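You operate a simulated robot arm through the tools that you are given. There is no shell and no other tool.

Carry out the task below with a simulated robot arm. There is one attempt and no reset: what you move stays moved.

TASK
Top the oats jar up to the red line from the oats pack.
Fine: nothing spilt; lid back on; pack back where it stood; the other jars and packs stay as they are. Set down upright: oats pack.

The check looks at the end state, three seconds after you hand in, the way a careful person would. Anything else that was tipped, shoved, dropped, spilled or broken makes it a failure. A push-on lid holds only when it is set on centred and level and pressed home; a screw cap is set on level and turned clockwise until tight.

THE ROBOT
A 6-joint arm with a two-finger parallel gripper, fixed in place. Base frame: the origin is at the foot of the arm, x ahead of it, y to its left, z up. Readings come in mm, rad, newtons and seconds.
Its first joint turns from -2.897 to 2.897 rad. Payload 3.91 kg.
The tool frame sits at the grasp point between the pads (the TCP): z along the fingers, y along the line on which they close. The tips reach 30 mm beyond it. The gripper opens to 110 mm. The fingers are 20 mm wide and 10 mm thick; the gripper's body (48 by 112 mm) begins 55 mm behind the TCP.
Orientation is told as [roll, pitch, yaw] about the base's x, y, z axes, in that order, counted from this pose: with the fingers straight down and closing along the base's y, the tool's x points along the base's -x, its y along +y and its z along -z.

THE INTERFACE
- The arm moves only by the tool drive_tool. Its argument "plan" is a list of rows, each a list of 7 numbers: the shift along the tool's x, y, z in mm, then the turn, a rotation vector about the tool's x, y, z in rad, then the finger opening in mm, from 0 to 110. In form: [[x, y, z, wx, wy, wz, gripper], ...]. A call has 1 to 20 rows; each row shifts and turns the commanded pose from where the row before left it, along the tool's axes as they then stand. Rows are played at 5 a second. More than 50 mm and 0.15 rad between two rows, or a gripper value outside its range, and nothing of the call is played. Where a pose cannot be reached the arm comes as near as it can. A force on the tool above 40 N (or 10 N above the force at the start of the call, whichever is more), or a blocked arm, ends the call early, and 0.2 s more pass. The fingers move at their own pace (about 153 mm/s each) and stop on an object; they squeeze with about 25 N. The grip force told is the motor's: it shows also when the fingers shut on nothing. Time passes only in rows, and 0.2 s behind the last, so rows that do not move let the fingers close. It gives the time, the measured TCP pose, the force on the tool (base axes), the opening and the grip force at its end, in the units of the frame above (readings bear some noise), with the torque about the TCP (base axes, N m) and any sound that the robot's microphone picked up, and new pictures: "pictures" is both (left out), scene, wrist or none.
- Cameras (640 x 400 px; columns grow to the right, rows downward): "scene" is fixed at [58.1, 504.4, 1584.2]; the picture's right is [-0.12, -0.99, 0.00], its down [-0.69, 0.08, -0.72] and it looks along [0.71, -0.09, -0.70] (base axes); focal length 315 px, centre (320, 200). "wrist" rides on the gripper at [72, 17, -103] in the tool frame; the picture's right is [-0.23, 0.97, 0.00], its down [-0.76, -0.18, -0.62] and it looks along [-0.61, -0.14, 0.78] (tool axes); focal length 222 px, centre (320, 200). There is no depth. A picture from a camera that has moved, and an enlarged one, comes with that camera's place and axes in the base frame and with its lens. The place of the scene camera against the robot may be out by one fixed shift of up to 12 mm in any direction.
- enlarge(camera, box): a new picture of the part [left, top, right, bottom] of that camera's present view, enlarged. It takes no simulated time.
- sign_off(): hands the job in; it is judged then, once.

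Nothing tells you positions but the pictures and the camera data. Unless the task says otherwise, let go and move clear before handing in.

The tools are called as name(argument=value, ...) on one line, values as JSON. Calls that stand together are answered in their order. drive_tool: Moves the arm, as the interface text tells. Its arguments: {"type":"object","properties":{"plan":{"type":"array","items":{"type":"array","items":{"type":"number"}}},"pictures":{"type":"string","enum":["both","scene","wrist","none"]}},"required":["plan"]} The other tools are called the same way: enlarge (camera, box) takes an enlarged picture of a part of a camera's view; sign_off () hands the job in.

At the start:

```text
clock: 0.0
tool_pos: [429.7, 322.6, 1335.1]
tool_rot: [0.0, -0.001, 0.001]
wrist_force: [0.3, -0.5, -0.2]
torque: [0.0, 0.01, -0.03]
grip_width: 109.8
gripper_force: 0.1
```

scene: 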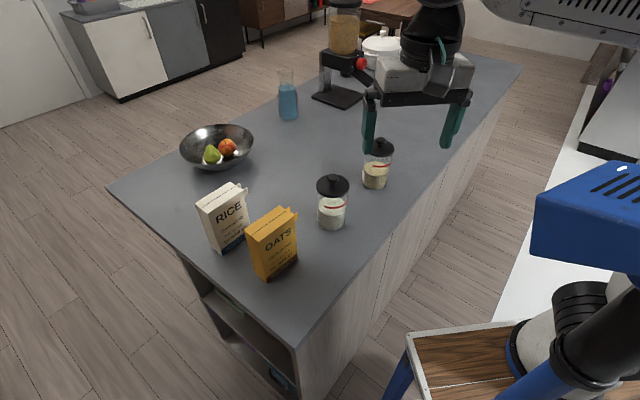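
wrist: 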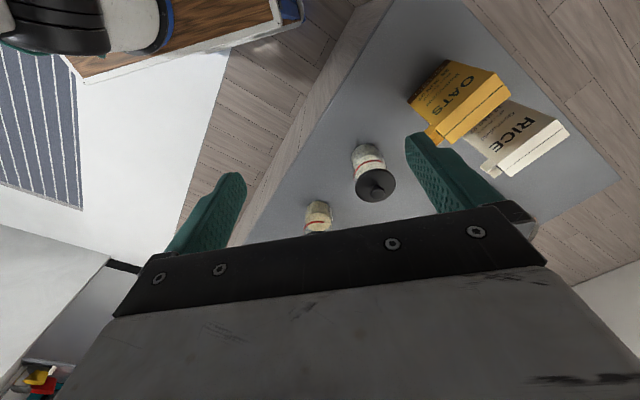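

I see a counter with two lidded jars (one white content near, one tan content further), an orange oats pack and a white rice pack. First I look closer to identify the jars and locate things.

enlarge(camera="scene", box=[180, 120, 420, 290])

enlarge(camera="scene", box=[300, 130, 410, 240])

enlarge(camera="wrist", box=[290, 40, 590, 240])

enlarge(camera="scene", box=[190, 170, 310, 290])

```text
2.35 times, centred on (300, 205) of scene
camera zoom: at [58.1, 504.4, 1584.2], right [-0.12, -0.99, 0.0], down [-0.69, 0.08, -0.72], along [0.71, -0.09, -0.7], focal length 741 px, centre (367, 188)
```

zoom: 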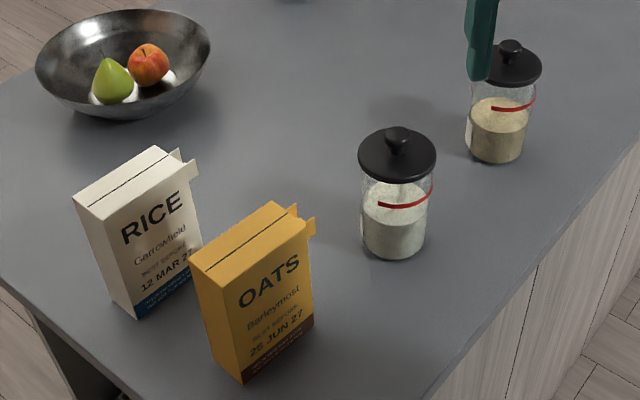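

```text
3.64 times, centred on (355, 185) of scene
camera zoom: at [58.1, 504.4, 1584.2], right [-0.12, -0.99, 0.0], down [-0.69, 0.08, -0.72], along [0.71, -0.09, -0.7], focal length 1145 px, centre (193, 254)
```

zoom: 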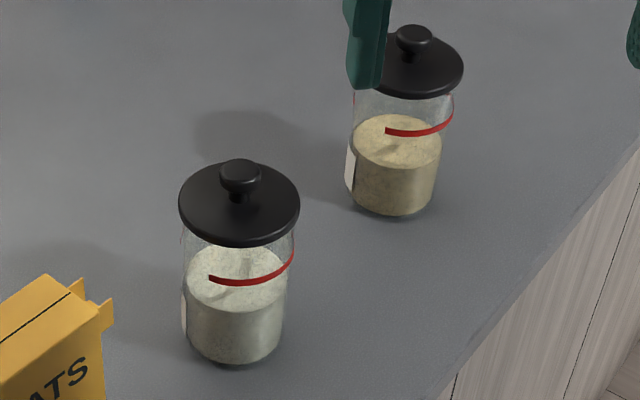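

```text
2.00 times, centred on (440, 140) of wrist
camera zoom: at [358.4, 340.2, 1438.2], right [0.23, 0.97, 0.0], down [0.76, -0.18, 0.62], along [0.61, -0.14, -0.78], focal length 444 px, centre (80, 320)
```

zoom: 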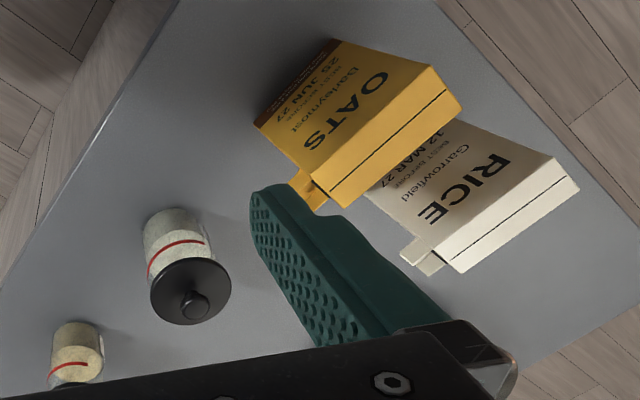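

```text
3.33 times, centred on (250, 230) of scene
camera zoom: at [58.1, 504.4, 1584.2], right [-0.12, -0.99, 0.0], down [-0.69, 0.08, -0.72], along [0.71, -0.09, -0.7], focal length 1050 px, centre (553, 100)
```

zoom: 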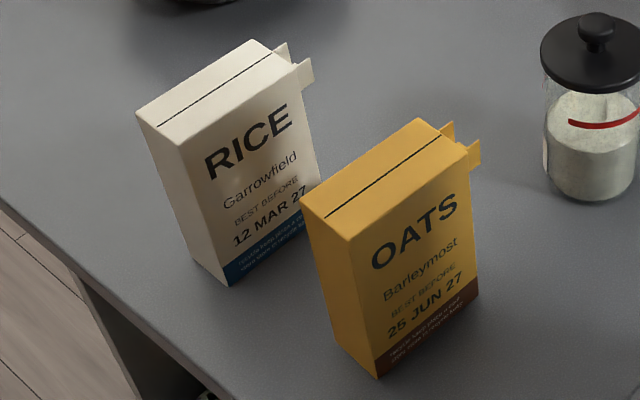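

Estimates so far: counter z≈900, a white-filled jar near (661,395), a tan-filled jar near (808,231), and the oats pack centred about (526,555) with its top at 1066. I'll move the wrist camera round to the +y side to read the jar labels.

drive_tool(plan=[[-25, 37.5, 0, 0, 0, 0, 110], [-25, 37.5, 0, 0, 0, 0, 110], [-25, 37.5, 0, 0, 0, 0, 110], [-25, 37.5, 0, 0, 0, 0, 110], [-25, 37.5, 15, 0, 0, 0, 110], [-25, 37.5, 15, 0, 0, 0, 110], [-25, 37.5, 15, 0, 0, 0, 110], [-25, 37.5, 15, 0, 0, 0, 110], [0, 0, 0, 0, 0, 0.15, 110], [0, 0, 0, 0, 0, 0.15, 110], [0, 0, 0, 0, 0, 0.15, 110], [0, 0, 0, 0, 0, 0.15, 110], [0, 0, 0, 0, 0, 0.15, 110], [0, 0, 0, 0, 0, 0.15, 110], [0, 0, 0, 0, 0, 0.15, 110], [0, 0, 0, 0, 0, 0.15, 110], [0, 0, 0, 0, 0, 0.15, 110]])

```text
clock: 3.6
tool_pos: [615.3, 599.5, 1267.8]
tool_rot: [0.001, -0.001, -1.356]
wrist_force: [0.8, -0.1, -0.3]
torque: [-0.02, 0.0, -0.01]
grip_width: 110.1
gripper_force: 0.0
out of reach, approached as far as the arm can: row 8
camera wrist: at [616.5, 673.9, 1371.7], right [1.0, -0.01, 0.0], down [-0.01, -0.78, 0.62], along [-0.01, -0.62, -0.78], focal length 222 px, centre (320, 200)
```

scene: 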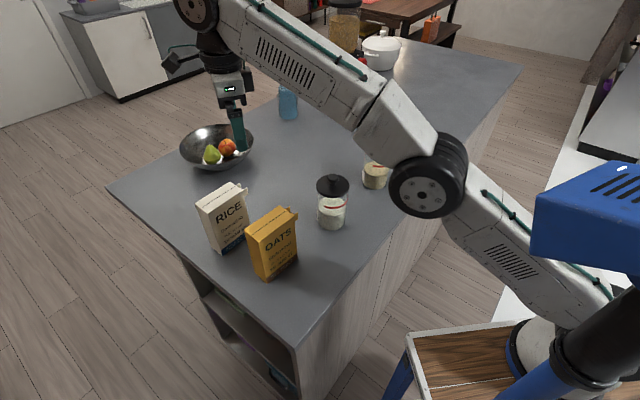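
wrist: 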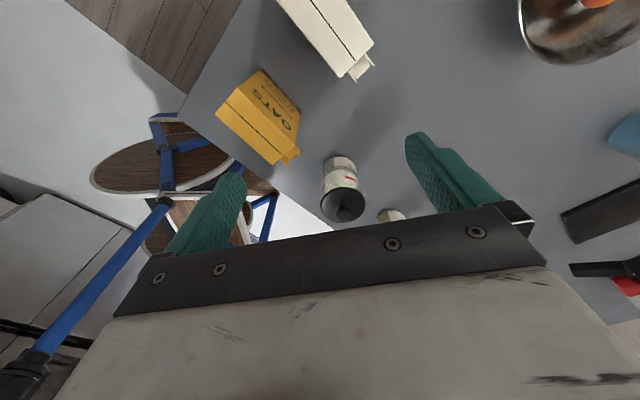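

The arm is at its reach limit here, but the white-filled jar's label is in the wrist view. Zooming in.

enlarge(camera="wrist", box=[290, 140, 430, 230])

enlarge(camera="wrist", box=[200, 50, 320, 180])

```text
4.44 times, centred on (360, 185) of wrist
camera zoom: at [616.5, 673.9, 1371.7], right [1.0, -0.01, 0.0], down [-0.01, -0.78, 0.62], along [-0.01, -0.62, -0.78], focal length 987 px, centre (142, 267)
```

zoom: 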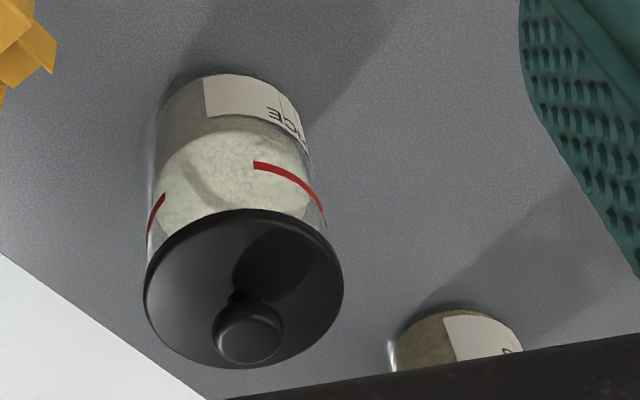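

```text
3.08 times, centred on (260, 115) of wrist
camera zoom: at [616.5, 673.9, 1371.7], right [1.0, -0.01, 0.0], down [-0.01, -0.78, 0.62], along [-0.01, -0.62, -0.78], focal length 684 px, centre (505, 462)
```

zoom: 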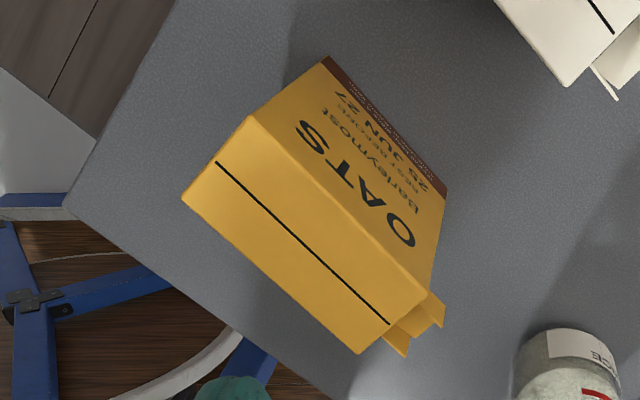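

The white-filled jar's label reads "…CE" (RICE), so the tan-filled jar at about (808,231) should be oats. I'll move closer to confirm its label.

drive_tool(plan=[[-44.4, 15.9, 13.6, 0, 0, 0, 110], [-44.4, 15.9, 13.6, 0, 0, 0, 110], [-44.4, 15.9, 13.6, 0, 0, 0, 110], [-44.4, 15.9, 13.6, 0, 0, 0, 110], [-44.4, 15.9, 13.6, 0, 0, 0, 110], [0, 0, 0, 0, -0.15, 0, 110], [0, 0, 0, 0, -0.15, 0, 110], [0, 0, 0, 0, -0.1, 0, 110]])

```text
clock: 5.4
tool_pos: [741.9, 400.9, 1199.8]
tool_rot: [0.0, -0.401, -1.35]
wrist_force: [0.3, -0.7, 0.6]
torque: [0.03, 0.0, 0.0]
grip_width: 110.4
gripper_force: 0.0
camera wrist: at [735.2, 508.0, 1267.4], right [1.0, 0.01, 0.09], down [-0.07, -0.48, 0.87], along [0.05, -0.87, -0.48], focal length 222 px, centre (320, 200)
```

scene: 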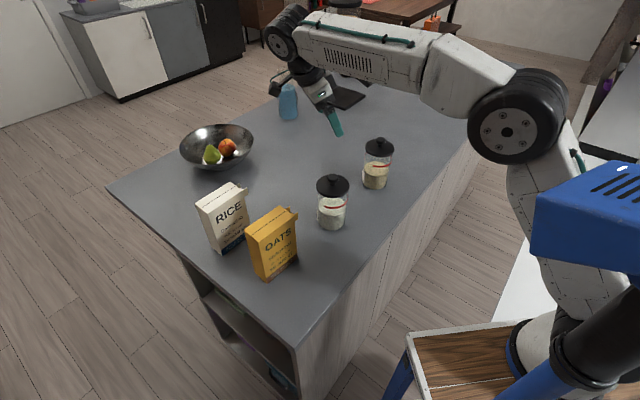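
wrist: 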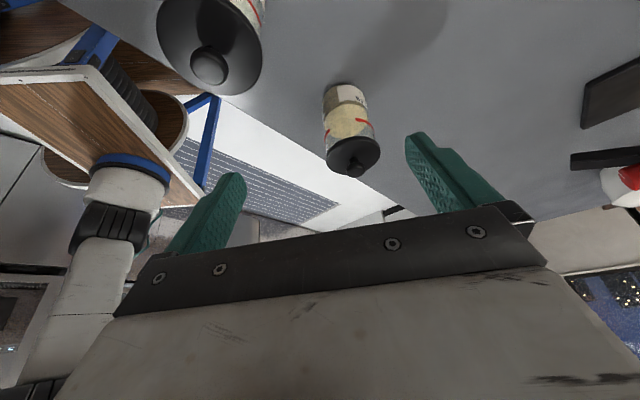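

enlarge(camera="wrist", box=[300, 70, 400, 190])

enlarge(camera="scene", box=[300, 120, 410, 240])

enlarge(camera="wrist", box=[140, 0, 280, 110])

```text
3.33 times, centred on (350, 130) of wrist
camera zoom: at [735.2, 508.0, 1267.4], right [1.0, 0.01, 0.09], down [-0.07, -0.48, 0.87], along [0.05, -0.87, -0.48], focal length 740 px, centre (220, 433)
```

zoom: 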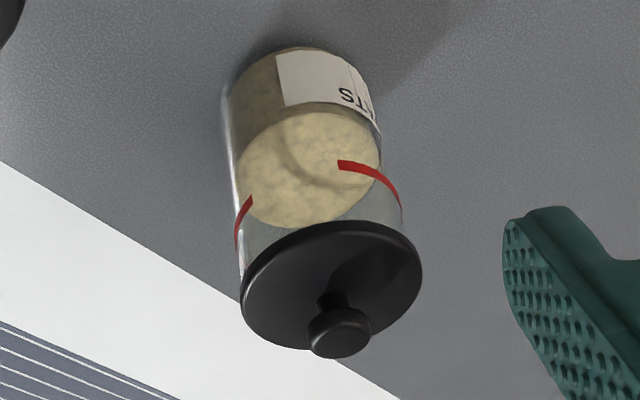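

```text
3.33 times, centred on (355, 180) of scene
camera zoom: at [58.1, 504.4, 1584.2], right [-0.12, -0.99, 0.0], down [-0.69, 0.08, -0.72], along [0.71, -0.09, -0.7], focal length 1050 px, centre (203, 267)
```

zoom: 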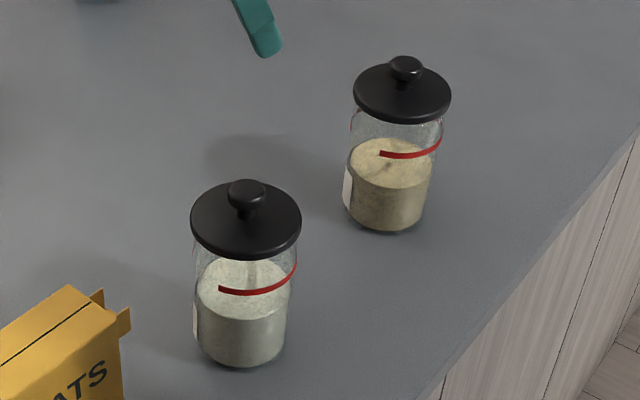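

```text
3.64 times, centred on (210, 55) of wrist
camera zoom: at [735.2, 508.0, 1267.4], right [1.0, 0.01, 0.09], down [-0.07, -0.48, 0.87], along [0.05, -0.87, -0.48], focal length 808 px, centre (720, 727)
```

zoom: 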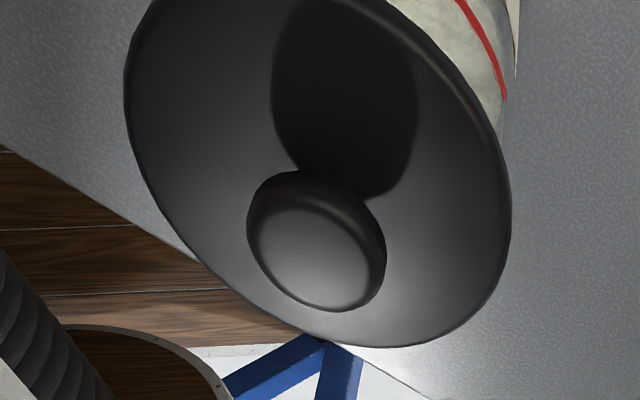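

The tan jar's label ends in "TS", so it is the oats jar, with its knob top at about (811,232,1068). Next I level the tool and hover above the knob.

drive_tool(plan=[[0, 0, 0, 0, 0.15, 0, 110], [0, 0, 0, 0, 0.15, 0, 110], [0, 0, 0, 0, 0.1, 0, 110], [-45, 7.6, 15, 0, 0, 0, 110], [-45, 7.6, 15, 0, 0, 0, 110], [-45, 7.6, 15, 0, 0, 0, 110], [-45, 7.5, 15, 0, 0, 0, 80], [0, 0, 0, 0, 0, 0, 60]])

```text
clock: 7.2
tool_pos: [811.3, 231.4, 1139.5]
tool_rot: [0.0, 0.0, -1.349]
wrist_force: [-0.3, -0.5, 0.5]
torque: [0.03, 0.01, 0.03]
grip_width: 59.7
gripper_force: 0.0
camera wrist: at [813.7, 305.2, 1244.2], right [1.0, -0.01, 0.0], down [-0.01, -0.78, 0.62], along [0.0, -0.62, -0.78], focal length 222 px, centre (320, 200)
```

scene: 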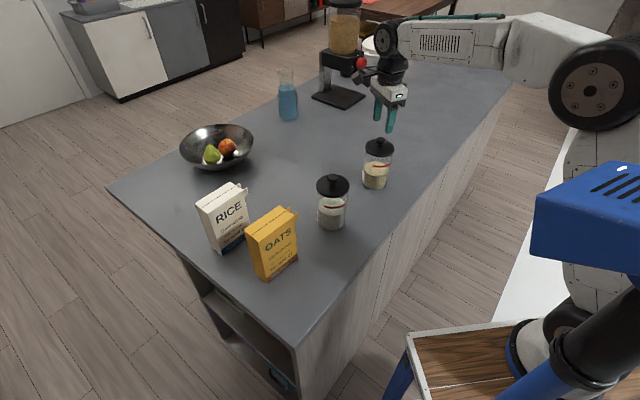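
wrist: 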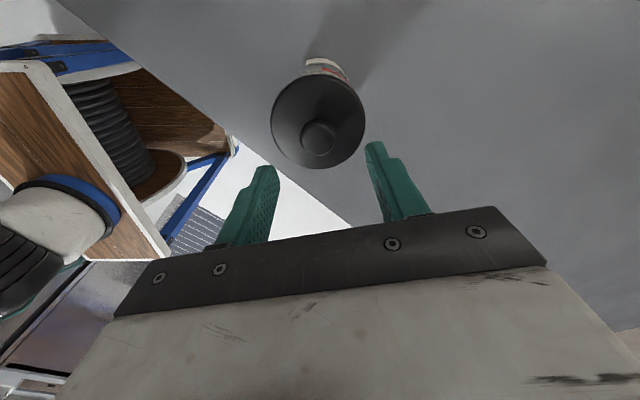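

The knob lies at about (812.5,232), right under the tool. Descending to straddle it.

drive_tool(plan=[[0, 1, 20, 0, 0, 0, 60], [0, 0, 20, 0, 0, 0, 60], [0, 0, 20, 0, 0, 0, 60]])

enlarge(camera="wrist", box=[220, 100, 430, 240])

enlarge(camera="scene", box=[340, 80, 440, 200])

```text
clock: 8.0
tool_pos: [811.6, 231.5, 1077.5]
tool_rot: [0.0, 0.0, -1.349]
wrist_force: [0.1, 0.3, 0.0]
torque: [0.0, -0.01, -0.03]
grip_width: 59.9
gripper_force: 0.0
camera wrist: at [812.9, 305.6, 1182.2], right [1.0, -0.01, 0.0], down [-0.01, -0.78, 0.62], along [0.0, -0.62, -0.78], focal length 222 px, centre (320, 200)
```

scene: 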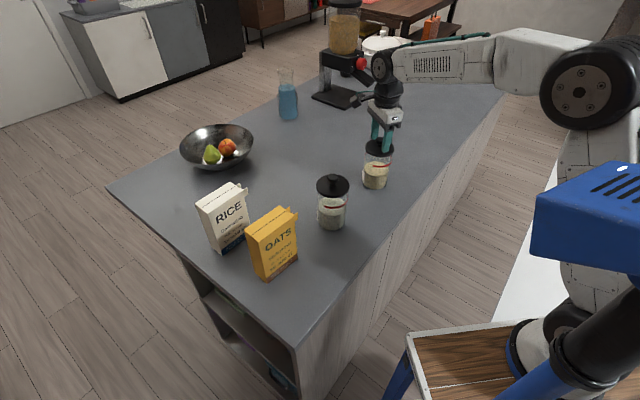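
wrist: 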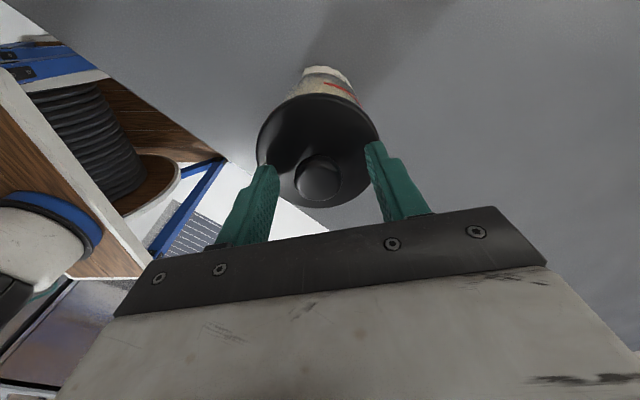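

```text
2.86 times, centred on (325, 170) of wrist
camera zoom: at [812.9, 305.6, 1182.2], right [1.0, -0.01, 0.0], down [-0.01, -0.78, 0.62], along [0.0, -0.62, -0.78], focal length 635 px, centre (306, 286)
```

zoom: 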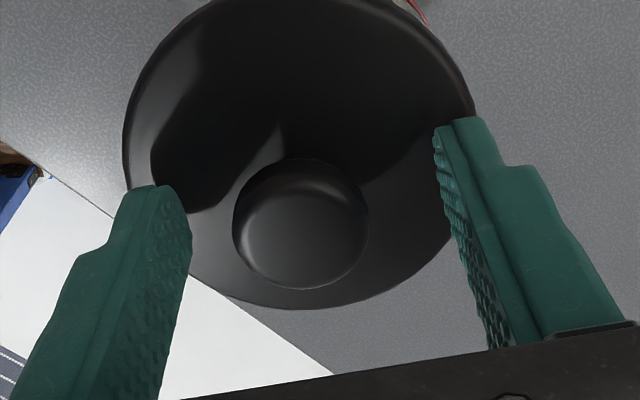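

```text
3.33 times, centred on (390, 140) of scene
camera zoom: at [58.1, 504.4, 1584.2], right [-0.12, -0.99, 0.0], down [-0.69, 0.08, -0.72], along [0.71, -0.09, -0.7], focal length 1050 px, centre (87, 400)
```

zoom: 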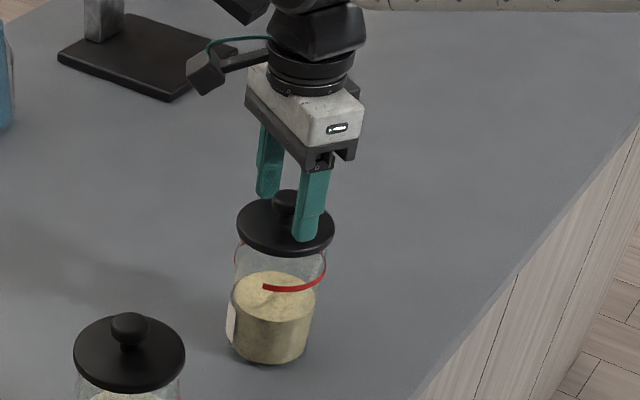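

The fingers straddle the knob evenly. Closing on it now.

drive_tool(plan=[[0, 0, 1.5, 0, 0, 0, 45], [0, 0, 0, 0, 0, 0, 35], [0, 0, 0, 0, 0, 0, 25], [0, 0, 0, 0, 0, 0, 15], [0, 0, 0, 0, 0, 0, 15], [0, 0, 0, 0, 0, 0, 15]], pictures="wrist")

```text
clock: 9.4
tool_pos: [811.8, 231.1, 1077.5]
tool_rot: [0.001, 0.0, -1.348]
wrist_force: [0.8, 0.3, 0.2]
torque: [0.02, 0.0, 0.03]
grip_width: 28.6
gripper_force: 24.9
heard: snap
camera wrist: at [812.6, 306.1, 1181.4], right [1.0, -0.01, 0.0], down [-0.01, -0.78, 0.62], along [-0.01, -0.62, -0.78], focal length 222 px, centre (320, 200)
```

wrist: 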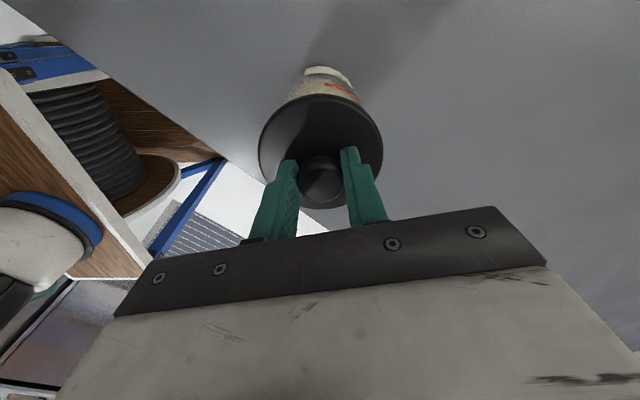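

Gripped at 28.6 mm, with a snap heard. I'll lift a little at a time and watch the force.

drive_tool(plan=[[0, 0, -2, 0, 0, 0, 15], [0, 0, -2, 0, 0, 0, 15], [0, 0, -2, 0, 0, 0, 15], [0, 0, -2, 0, 0, 0, 15]])

enlarge(camera="scene", box=[340, 80, 440, 200])

```text
clock: 10.4
tool_pos: [811.8, 231.6, 1086.7]
tool_rot: [-0.001, 0.001, -1.35]
wrist_force: [-0.5, 0.8, 0.6]
torque: [0.05, -0.03, 0.0]
grip_width: 28.5
gripper_force: 25.7
camera wrist: at [812.2, 306.0, 1189.7], right [1.0, -0.01, 0.0], down [-0.01, -0.78, 0.62], along [-0.01, -0.62, -0.78], focal length 222 px, centre (320, 200)
```

scene: 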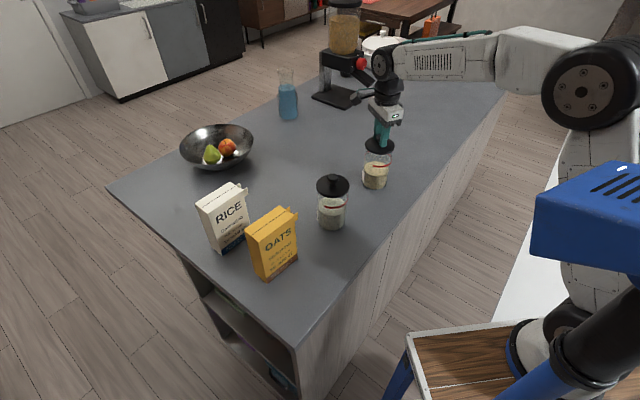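
wrist: 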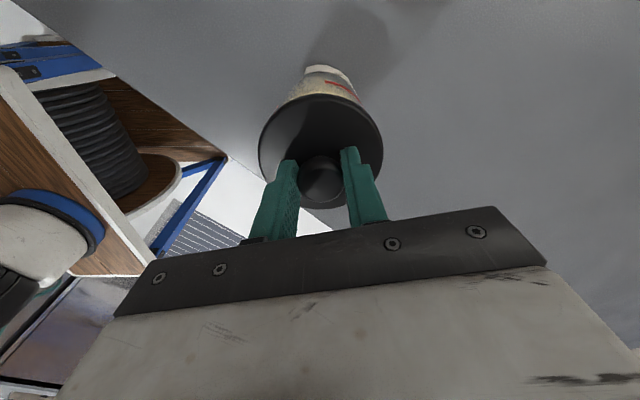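

```text
3.33 times, centred on (390, 140) of scene
camera zoom: at [58.1, 504.4, 1584.2], right [-0.12, -0.99, 0.0], down [-0.69, 0.08, -0.72], along [0.71, -0.09, -0.7], focal length 1050 px, centre (87, 400)
```

zoom: 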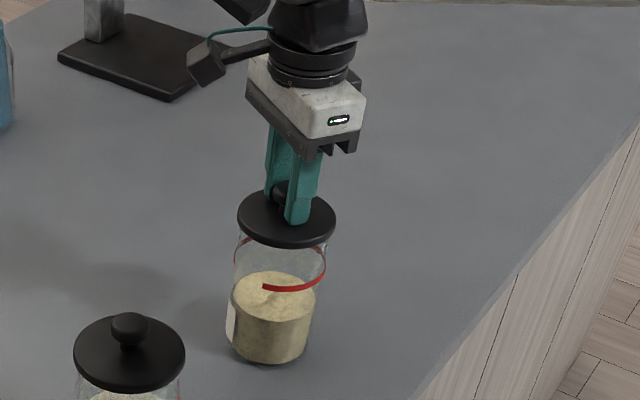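

The lid came off freely and the jar stayed put. I'll raise it, check the jar, then park the lid on the clear counter at about (700,260).

drive_tool(plan=[[0, 0, -20, 0, 0, 0, 15], [0, 0, -25, 0, 0, 0, 15], [0, 0, -25, 0, 0, 0, 15], [17.3, -34.4, 0, 0, 0, 0, 15], [17.3, -34.4, 0, 0, 0, 0, 15], [17.2, -34.3, 0, 0, 0, 0, 15], [0, 0, 0, 0, 0, 0, 15]])

enlarge(camera="scene", box=[340, 80, 440, 200])

```text
clock: 12.0
tool_pos: [700.4, 260.2, 1156.8]
tool_rot: [-0.001, -0.002, -1.35]
wrist_force: [0.1, 0.2, -1.2]
torque: [-0.01, 0.01, 0.04]
grip_width: 28.6
gripper_force: 24.8
camera wrist: at [701.0, 334.7, 1260.0], right [1.0, -0.01, 0.0], down [-0.01, -0.78, 0.62], along [-0.01, -0.62, -0.78], focal length 222 px, centre (320, 200)
```

scene: 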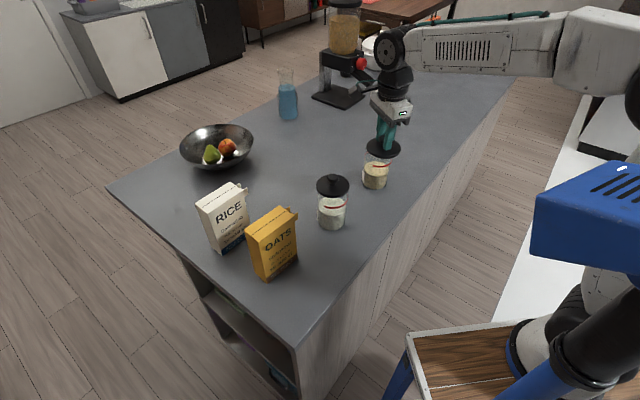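
wrist: 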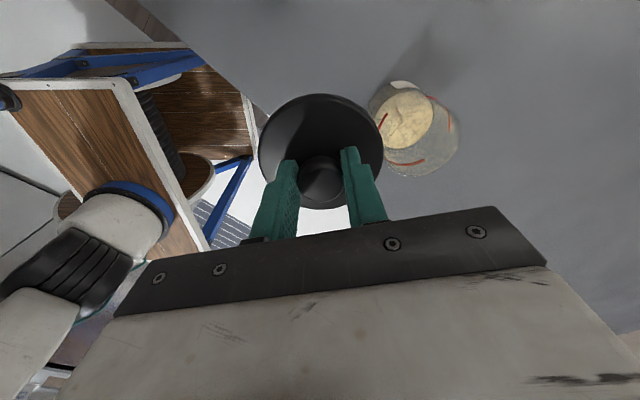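

```text
3.33 times, centred on (390, 140) of scene
camera zoom: at [58.1, 504.4, 1584.2], right [-0.12, -0.99, 0.0], down [-0.69, 0.08, -0.72], along [0.71, -0.09, -0.7], focal length 1050 px, centre (87, 400)
```

zoom: 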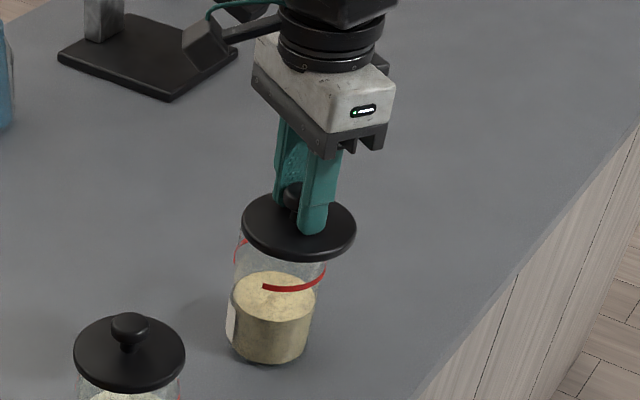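

Lid level in the grip and the jar open. Lowering the lid to the counter.

drive_tool(plan=[[0, 0, 40, 0, 0, 0, 15], [0, 0, 40, 0, 0, 0, 15], [0, 0, 40, 0, 0, 0, 15], [0, 0, 40, 0, 0, 0, 15], [0, 0, 20, 0, 0, 0, 15], [0, 0, 5, 0, 0, 0, 15]])

enlarge(camera="scene", box=[320, 120, 440, 220])

```text
clock: 13.4
tool_pos: [698.5, 258.2, 971.2]
tool_rot: [0.0, 0.0, -1.35]
wrist_force: [0.2, -0.3, -0.1]
torque: [-0.03, 0.02, -0.03]
grip_width: 28.5
gripper_force: 25.4
camera wrist: at [700.9, 333.2, 1074.7], right [1.0, -0.01, 0.0], down [-0.01, -0.78, 0.62], along [-0.01, -0.62, -0.78], focal length 222 px, centre (320, 200)
```

scene: 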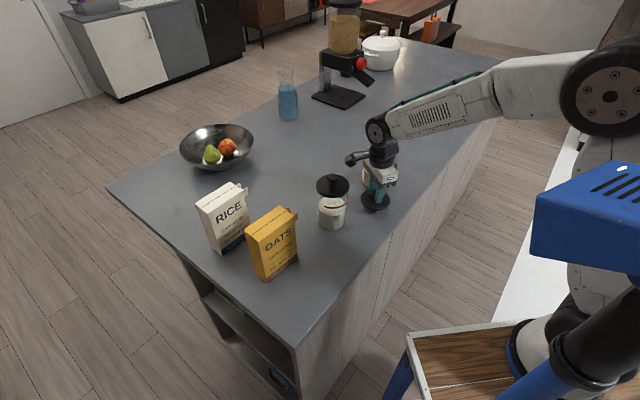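
wrist: 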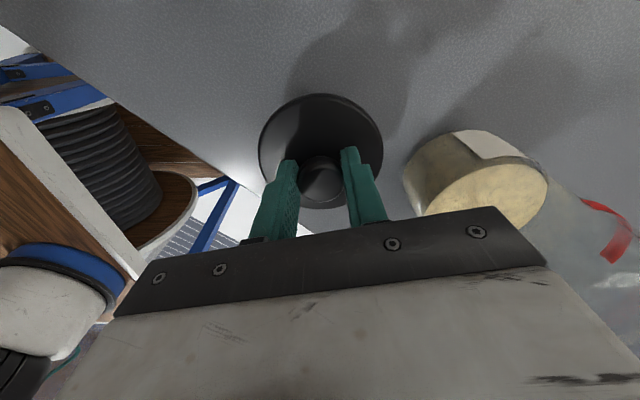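

```text
4.00 times, centred on (380, 170) of scene
camera zoom: at [58.1, 504.4, 1584.2], right [-0.12, -0.99, 0.0], down [-0.69, 0.08, -0.72], along [0.71, -0.09, -0.7], focal length 1260 px, centre (80, 320)
```

zoom: 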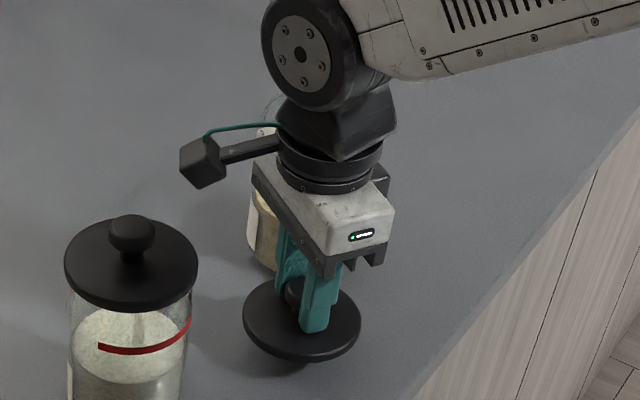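

Lid is just above the counter; lowering in small steps until contact.

drive_tool(plan=[[0, 0, 4, 0, 0, 0, 15], [0, 0, 4, 0, 0, 0, 15], [0, 0, 3, 0, 0, 0, 15], [0, 0, 2, 0, 0, 0, 15]], pictures="none")

enlarge(camera="scene", box=[320, 120, 440, 220])

```text
clock: 14.4
tool_pos: [700.5, 257.7, 958.9]
tool_rot: [0.001, 0.0, -1.348]
wrist_force: [-0.1, 0.7, 0.1]
torque: [0.01, -0.01, -0.01]
grip_width: 28.5
gripper_force: 24.6
```

```text
4.00 times, centred on (380, 170) of scene
camera zoom: at [58.1, 504.4, 1584.2], right [-0.12, -0.99, 0.0], down [-0.69, 0.08, -0.72], along [0.71, -0.09, -0.7], focal length 1260 px, centre (80, 320)
```

zoom: 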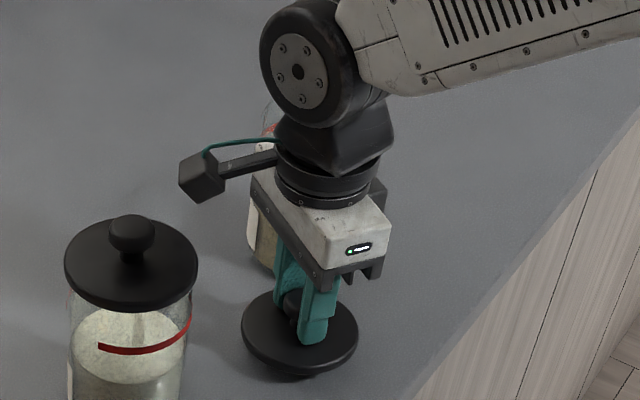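

drive_tool(plan=[[0, 0, 2, 0, 0, 0, 15], [0, 0, 2, 0, 0, 0, 15], [0, 0, 1.5, 0, 0, 0, 15]], pictures="none")

enlarge(camera="scene", box=[340, 170, 410, 220])

```text
clock: 15.2
tool_pos: [700.2, 259.7, 952.3]
tool_rot: [0.001, 0.001, -1.349]
wrist_force: [0.8, 0.9, -0.3]
torque: [-0.01, -0.01, 0.01]
grip_width: 28.5
gripper_force: 24.8
```

```text
8.00 times, centred on (375, 195) of scene
camera zoom: at [58.1, 504.4, 1584.2], right [-0.12, -0.99, 0.0], down [-0.69, 0.08, -0.72], along [0.71, -0.09, -0.7], focal length 2520 px, centre (-120, 240)
```

zoom: 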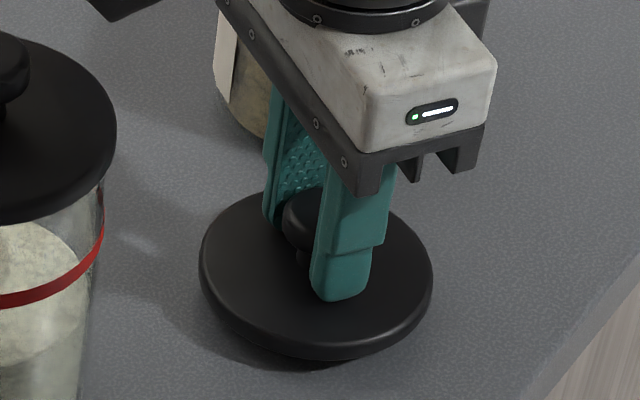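

Close to contact now. Continuing in 1.5 mm steps.

drive_tool(plan=[[0, 0, 1.5, 0, 0, 0, 15], [0, 0, 1.5, 0, 0, 0, 15]], pictures="none")

enlarge(camera="scene", box=[340, 170, 410, 220])

```text
clock: 15.8
tool_pos: [700.2, 258.4, 949.6]
tool_rot: [0.0, 0.0, -1.35]
wrist_force: [0.6, 0.9, -1.1]
torque: [-0.01, -0.02, 0.0]
grip_width: 28.6
gripper_force: 24.7
```

```text
8.00 times, centred on (375, 195) of scene
camera zoom: at [58.1, 504.4, 1584.2], right [-0.12, -0.99, 0.0], down [-0.69, 0.08, -0.72], along [0.71, -0.09, -0.7], focal length 2520 px, centre (-120, 240)
```

zoom: 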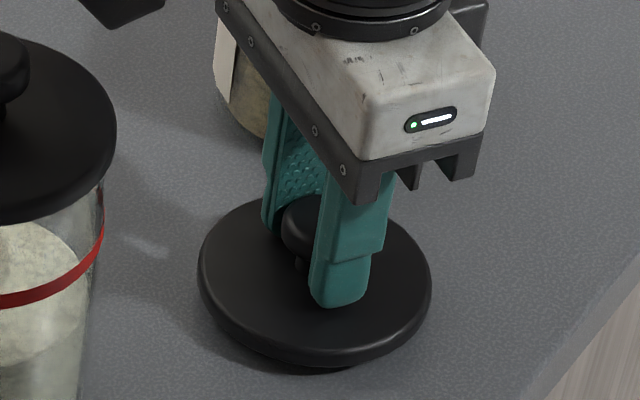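

drive_tool(plan=[[0, 0, 1.5, 0, 0, 0, 15], [0, 0, 1.5, 0, 0, 0, 15], [0, 0, 0, 0, 0, 0, 15]], pictures="none")

enlarge(camera="scene", box=[340, 170, 410, 220])

```text
clock: 16.6
tool_pos: [700.0, 260.2, 946.9]
tool_rot: [0.0, 0.0, -1.348]
wrist_force: [0.1, -0.5, -0.7]
torque: [0.0, -0.02, 0.0]
grip_width: 28.5
gripper_force: 24.6
```

```text
8.00 times, centred on (375, 195) of scene
camera zoom: at [58.1, 504.4, 1584.2], right [-0.12, -0.99, 0.0], down [-0.69, 0.08, -0.72], along [0.71, -0.09, -0.7], focal length 2520 px, centre (-120, 240)
```

zoom: 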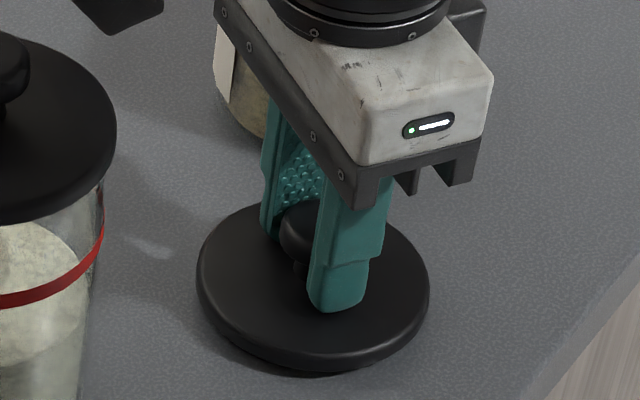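

drive_tool(plan=[[0, 0, 1.5, 0, 0, 0, 15], [0, 0, 1.5, 0, 0, 0, 15], [0, 0, 0, 0, 0, 0, 15]], pictures="none")

enlarge(camera="scene", box=[340, 170, 410, 220])

```text
clock: 17.4
tool_pos: [699.5, 260.0, 944.8]
tool_rot: [0.001, -0.001, -1.351]
wrist_force: [0.6, 0.0, 0.1]
torque: [-0.02, -0.04, -0.02]
grip_width: 28.7
gripper_force: 25.3
```

```text
8.00 times, centred on (375, 195) of scene
camera zoom: at [58.1, 504.4, 1584.2], right [-0.12, -0.99, 0.0], down [-0.69, 0.08, -0.72], along [0.71, -0.09, -0.7], focal length 2520 px, centre (-120, 240)
```

zoom: 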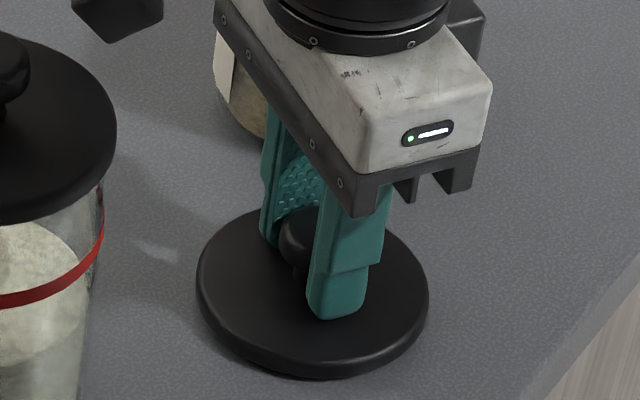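

drive_tool(plan=[[0, 0, 1.2, 0, 0, 0, 15], [0, 0, 1.2, 0, 0, 0, 15], [0, 0, 0, 0, 0, 0, 15]], pictures="none")

enlarge(camera="scene", box=[340, 170, 410, 220])

```text
clock: 18.2
tool_pos: [699.2, 260.3, 940.8]
tool_rot: [-0.001, 0.001, -1.348]
wrist_force: [0.6, 0.7, 3.0]
torque: [-0.03, -0.05, 0.0]
grip_width: 28.4
gripper_force: 25.0
```

```text
8.00 times, centred on (375, 195) of scene
camera zoom: at [58.1, 504.4, 1584.2], right [-0.12, -0.99, 0.0], down [-0.69, 0.08, -0.72], along [0.71, -0.09, -0.7], focal length 2520 px, centre (-120, 240)
```

zoom: 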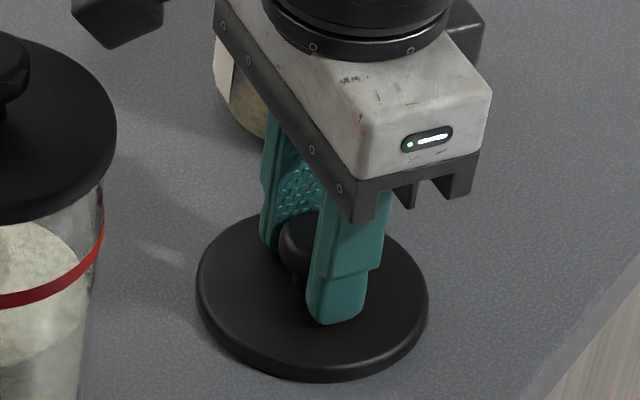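

Contact (3 N) at TCP z≈941. Releasing and rising.

drive_tool(plan=[[0, 0, 0, 0, 0, 0, 30], [0, 0, 0, 0, 0, 0, 45], [0, 0, 0, 0, 0, 0, 60], [0, 0, -15, 0, 0, 0, 60], [0, 0, -25, 0, 0, 0, 60], [0, 0, -40, 0, 0, 0, 60], [0, 0, -40, 0, 0, 0, 80], [0, 0, -40, 0, 0, 0, 110], [0, 0, -40, 0, 0, 0, 110]])

enlarge(camera="scene", box=[320, 120, 420, 220])

enlarge(camera="wrist", box=[290, 40, 500, 200])

```text
clock: 20.2
tool_pos: [698.0, 258.3, 1141.4]
tool_rot: [-0.002, 0.0, -1.348]
wrist_force: [0.6, 0.1, -0.9]
torque: [-0.01, 0.03, 0.03]
grip_width: 109.8
gripper_force: 0.0
camera wrist: at [700.2, 333.1, 1245.6], right [1.0, -0.01, 0.0], down [-0.01, -0.78, 0.62], along [-0.01, -0.62, -0.78], focal length 222 px, centre (320, 200)
```

scene: 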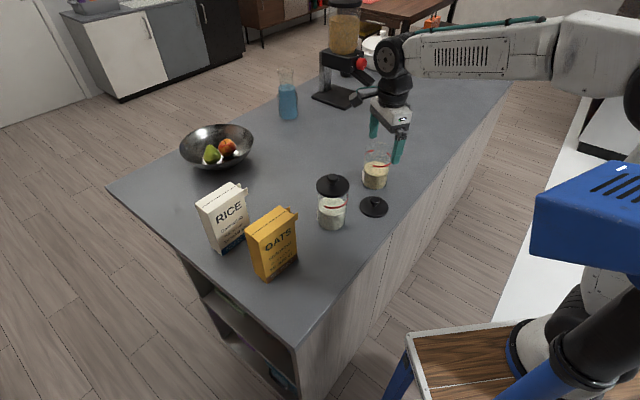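
wrist: 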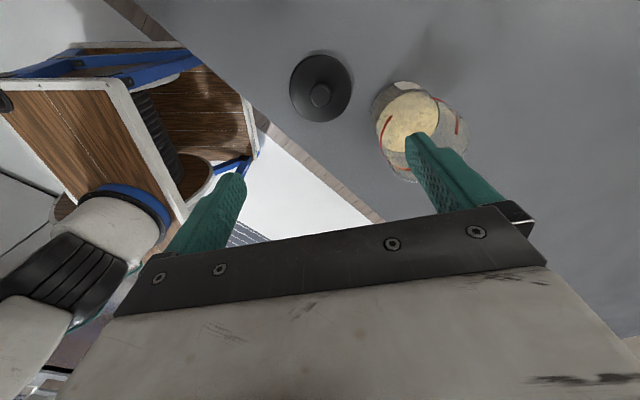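

```text
4.00 times, centred on (370, 170) of scene
camera zoom: at [58.1, 504.4, 1584.2], right [-0.12, -0.99, 0.0], down [-0.69, 0.08, -0.72], along [0.71, -0.09, -0.7], focal length 1260 px, centre (120, 320)
```

zoom: 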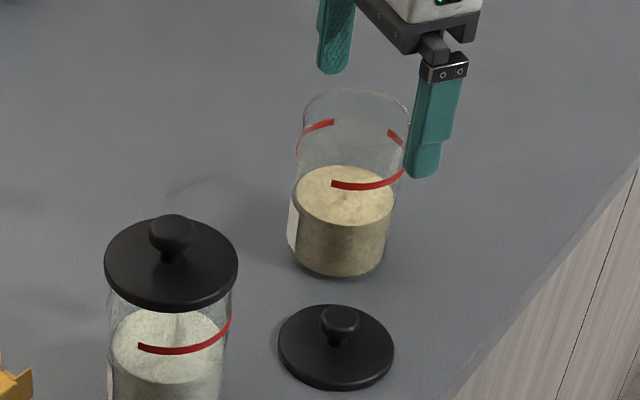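

```text
2.50 times, centred on (395, 120) of wrist
camera zoom: at [700.2, 333.1, 1245.6], right [1.0, -0.01, 0.0], down [-0.01, -0.78, 0.62], along [-0.01, -0.62, -0.78], focal length 555 px, centre (132, 400)
```

zoom: 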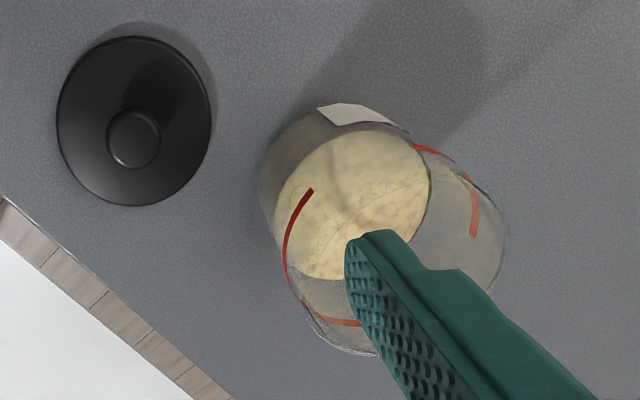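

The lid rests on the counter, and I can see the jar needs roughly 30 mm more to the line. The pack's open spout faces (0.64,-0.77), so I'll grip it from the opposite side with a horizontal tool. First I turn the tool yaw round so the camera ends up on top.

drive_tool(plan=[[0, 0, 0, 0, 0, -0.15, 110], [0, 0, 0, 0, 0, -0.15, 110], [0, 0, 0, 0, 0, -0.15, 110], [0, 0, 0, 0, 0, -0.15, 110], [0, 0, 0, 0, 0, -0.15, 110], [0, 0, 0, 0, 0, -0.15, 110], [0, 0, 0, 0, 0, -0.15, 110], [0, 0, 0, 0, 0, -0.15, 110], [0, 0, 0, 0, 0, -0.15, 110], [0, 0, 0, 0, 0, -0.15, 110], [0, 0, 0, 0, 0, -0.15, 110], [0, 0, 0, 0, 0, -0.15, 110], [0, 0, 0, 0, 0, -0.15, 110], [0, 0, 0, 0, 0, -0.15, 110], [0, 0, 0, 0, 0, -0.15, 110], [0, 0, 0, 0, 0, -0.15, 110], [0, 0, 0, 0, 0, -0.15, 110], [0, 0, 0, 0, 0, -0.15, 110], [0, 0, 0, 0, 0, -0.15, 110], [0, 0, 0, 0, 0, -0.15, 110]])

```text
clock: 24.4
tool_pos: [699.5, 259.0, 1141.3]
tool_rot: [-0.001, 0.0, 1.652]
wrist_force: [0.5, 0.1, 0.5]
torque: [0.02, -0.01, -0.01]
grip_width: 109.9
gripper_force: 0.1
camera wrist: at [689.5, 185.9, 1245.3], right [-0.99, 0.15, 0.0], down [0.12, 0.77, 0.62], along [0.09, 0.62, -0.78], focal length 222 px, centre (320, 200)
```

scene: 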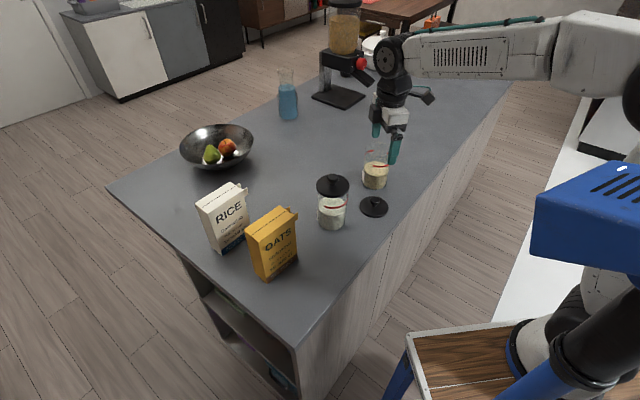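
wrist: 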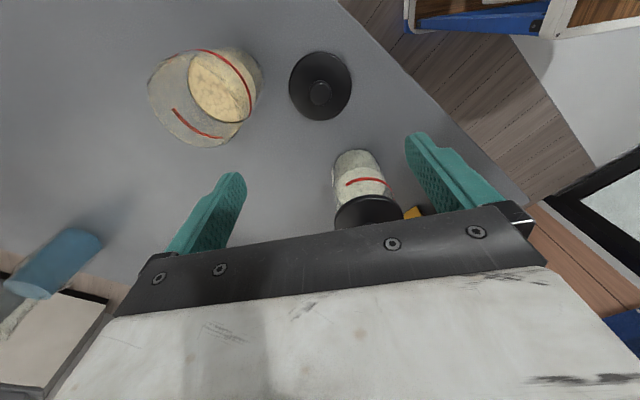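

Yaw turning works. I'll finish the turn and travel above the counter to the far-left side of the oats pack.

drive_tool(plan=[[0, 0, 0, 0, 0, -0.15, 110], [0, 0, 0, 0, 0, -0.15, 110], [0, 0, 0, 0, 0, -0.15, 110], [0, 0, 0, 0, 0, -0.15, 110], [-46, -5, -5, 0, 0, 0, 110], [-46, -5, -5, 0, 0, 0, 110], [-46, -5, 0, 0, 0, 0, 110], [-46, -5, 0, 0, 0, 0, 110], [-46, -5, 0, 0, 0, 0, 110], [-46, -5, 0, 0, 0, 0, 110], [-46, -5, 0, 0, 0, 0, 110], [-46, -5, 0, 0, 0, 0, 110], [-46, -5, 0, 0, 0, 0, 110], [-46, -5, 0, 0, 0, 0, 110]])

```text
clock: 27.4
tool_pos: [451.9, 652.0, 1150.5]
tool_rot: [0.001, 0.0, 2.248]
wrist_force: [0.6, -0.2, 1.1]
torque: [0.05, 0.02, 0.03]
grip_width: 109.8
gripper_force: 0.1
camera wrist: at [484.9, 584.7, 1253.7], right [-0.9, -0.43, 0.0], down [-0.34, 0.7, 0.62], along [-0.27, 0.56, -0.78], focal length 222 px, centre (320, 200)
```

scene: 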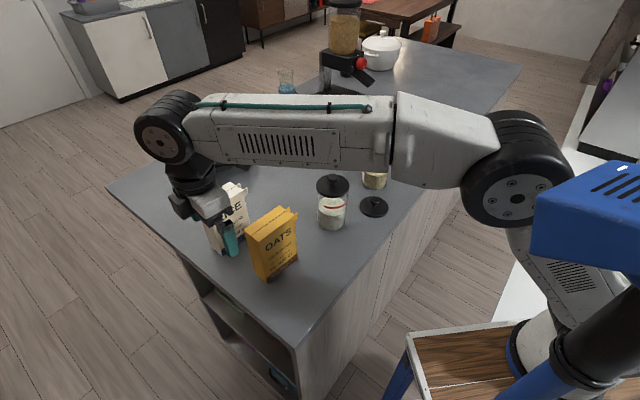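
wrist: 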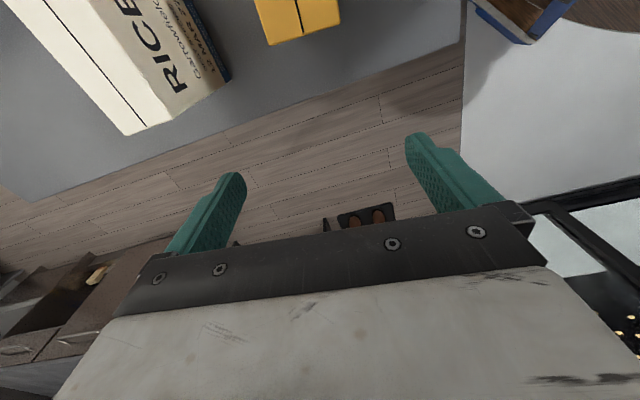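

Now I tilt the tool up to horizontal, pointing at the pack.

drive_tool(plan=[[0, 0, 0, 0, 0.15, 0, 110], [0, 0, 0, 0, 0.15, 0, 110], [0, 0, 0, 0, 0.15, 0, 110], [0, 0, 0, 0, 0.15, 0, 110], [0, 0, 0, 0, 0.15, 0, 110], [0, 0, 0, 0, 0.15, 0, 110], [0, 0, 0, 0, 0.15, 0, 110], [0, 0, 0, 0, 0.15, 0, 110], [0, 0, 0, 0, 0.15, 0, 110], [0, 0, 0, 0, 0.15, 0, 110], [0, 0, 0, 0, 0.07, 0, 110]])

```text
clock: 29.4
tool_pos: [487.0, 547.6, 1084.5]
tool_rot: [-0.067, 1.273, 2.198]
wrist_force: [-0.3, 0.2, 0.2]
torque: [0.04, 0.0, 0.01]
grip_width: 109.9
gripper_force: 0.0
out of reach, approached as far as the arm can: row 5, 6, 7, 8, 9
stopped in row 9: the force on the tool passed its limit at 50 N (the readings are from after the stop); the commanded pose is now the measured one
camera wrist: at [423.0, 595.5, 1183.3], right [-0.79, -0.57, -0.24], down [-0.38, 0.75, -0.54], along [0.49, -0.34, -0.81], focal length 222 px, centre (320, 200)
```

scene: 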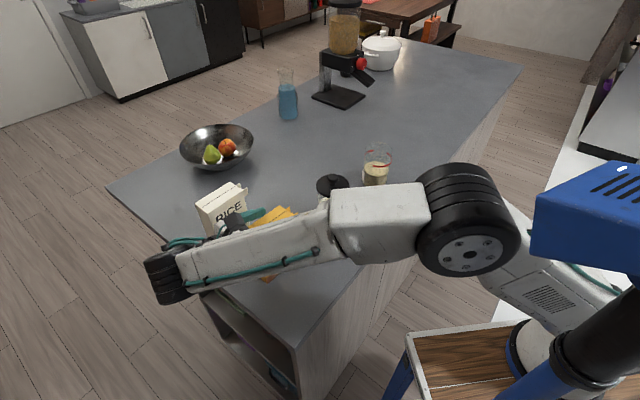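
wrist: 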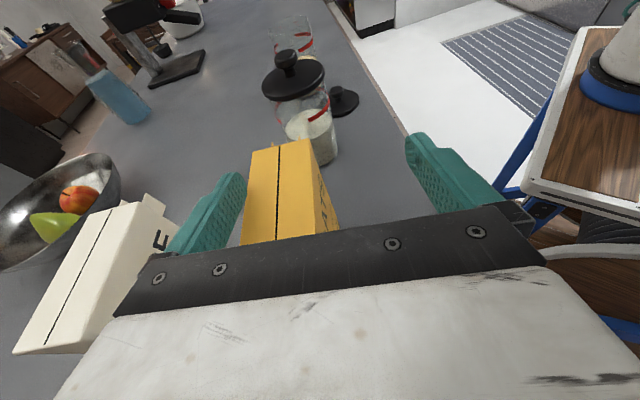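

The arm ran out of reach and drifted toward the packs, and it hit a force stop. I need to look carefully before moving again.

enlarge(camera="scene", box=[180, 160, 340, 290])

enlarge(camera="wrist", box=[60, 100, 480, 300])

```text
3.08 times, centred on (260, 225) of scene
camera zoom: at [58.1, 504.4, 1584.2], right [-0.12, -0.99, 0.0], down [-0.69, 0.08, -0.72], along [0.71, -0.09, -0.7], focal length 969 px, centre (505, 123)
```

zoom: 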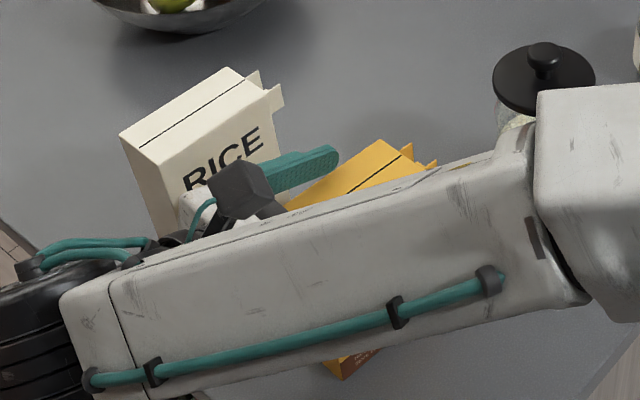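

```text
1.52 times, centred on (270, 200) of wrist
camera zoom: at [423.0, 595.5, 1183.3], right [-0.79, -0.57, -0.24], down [-0.38, 0.75, -0.54], along [0.49, -0.34, -0.81], focal length 338 px, centre (396, 200)
```

zoom: 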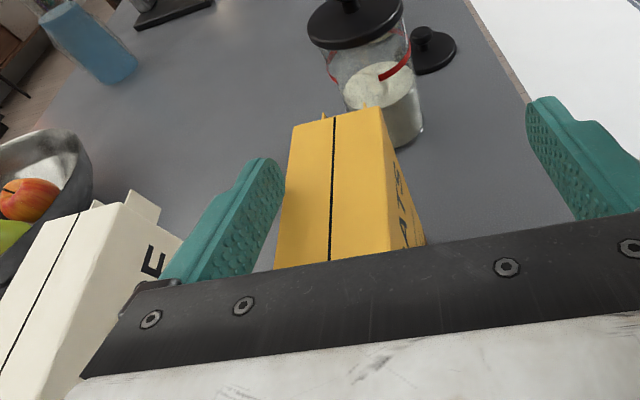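

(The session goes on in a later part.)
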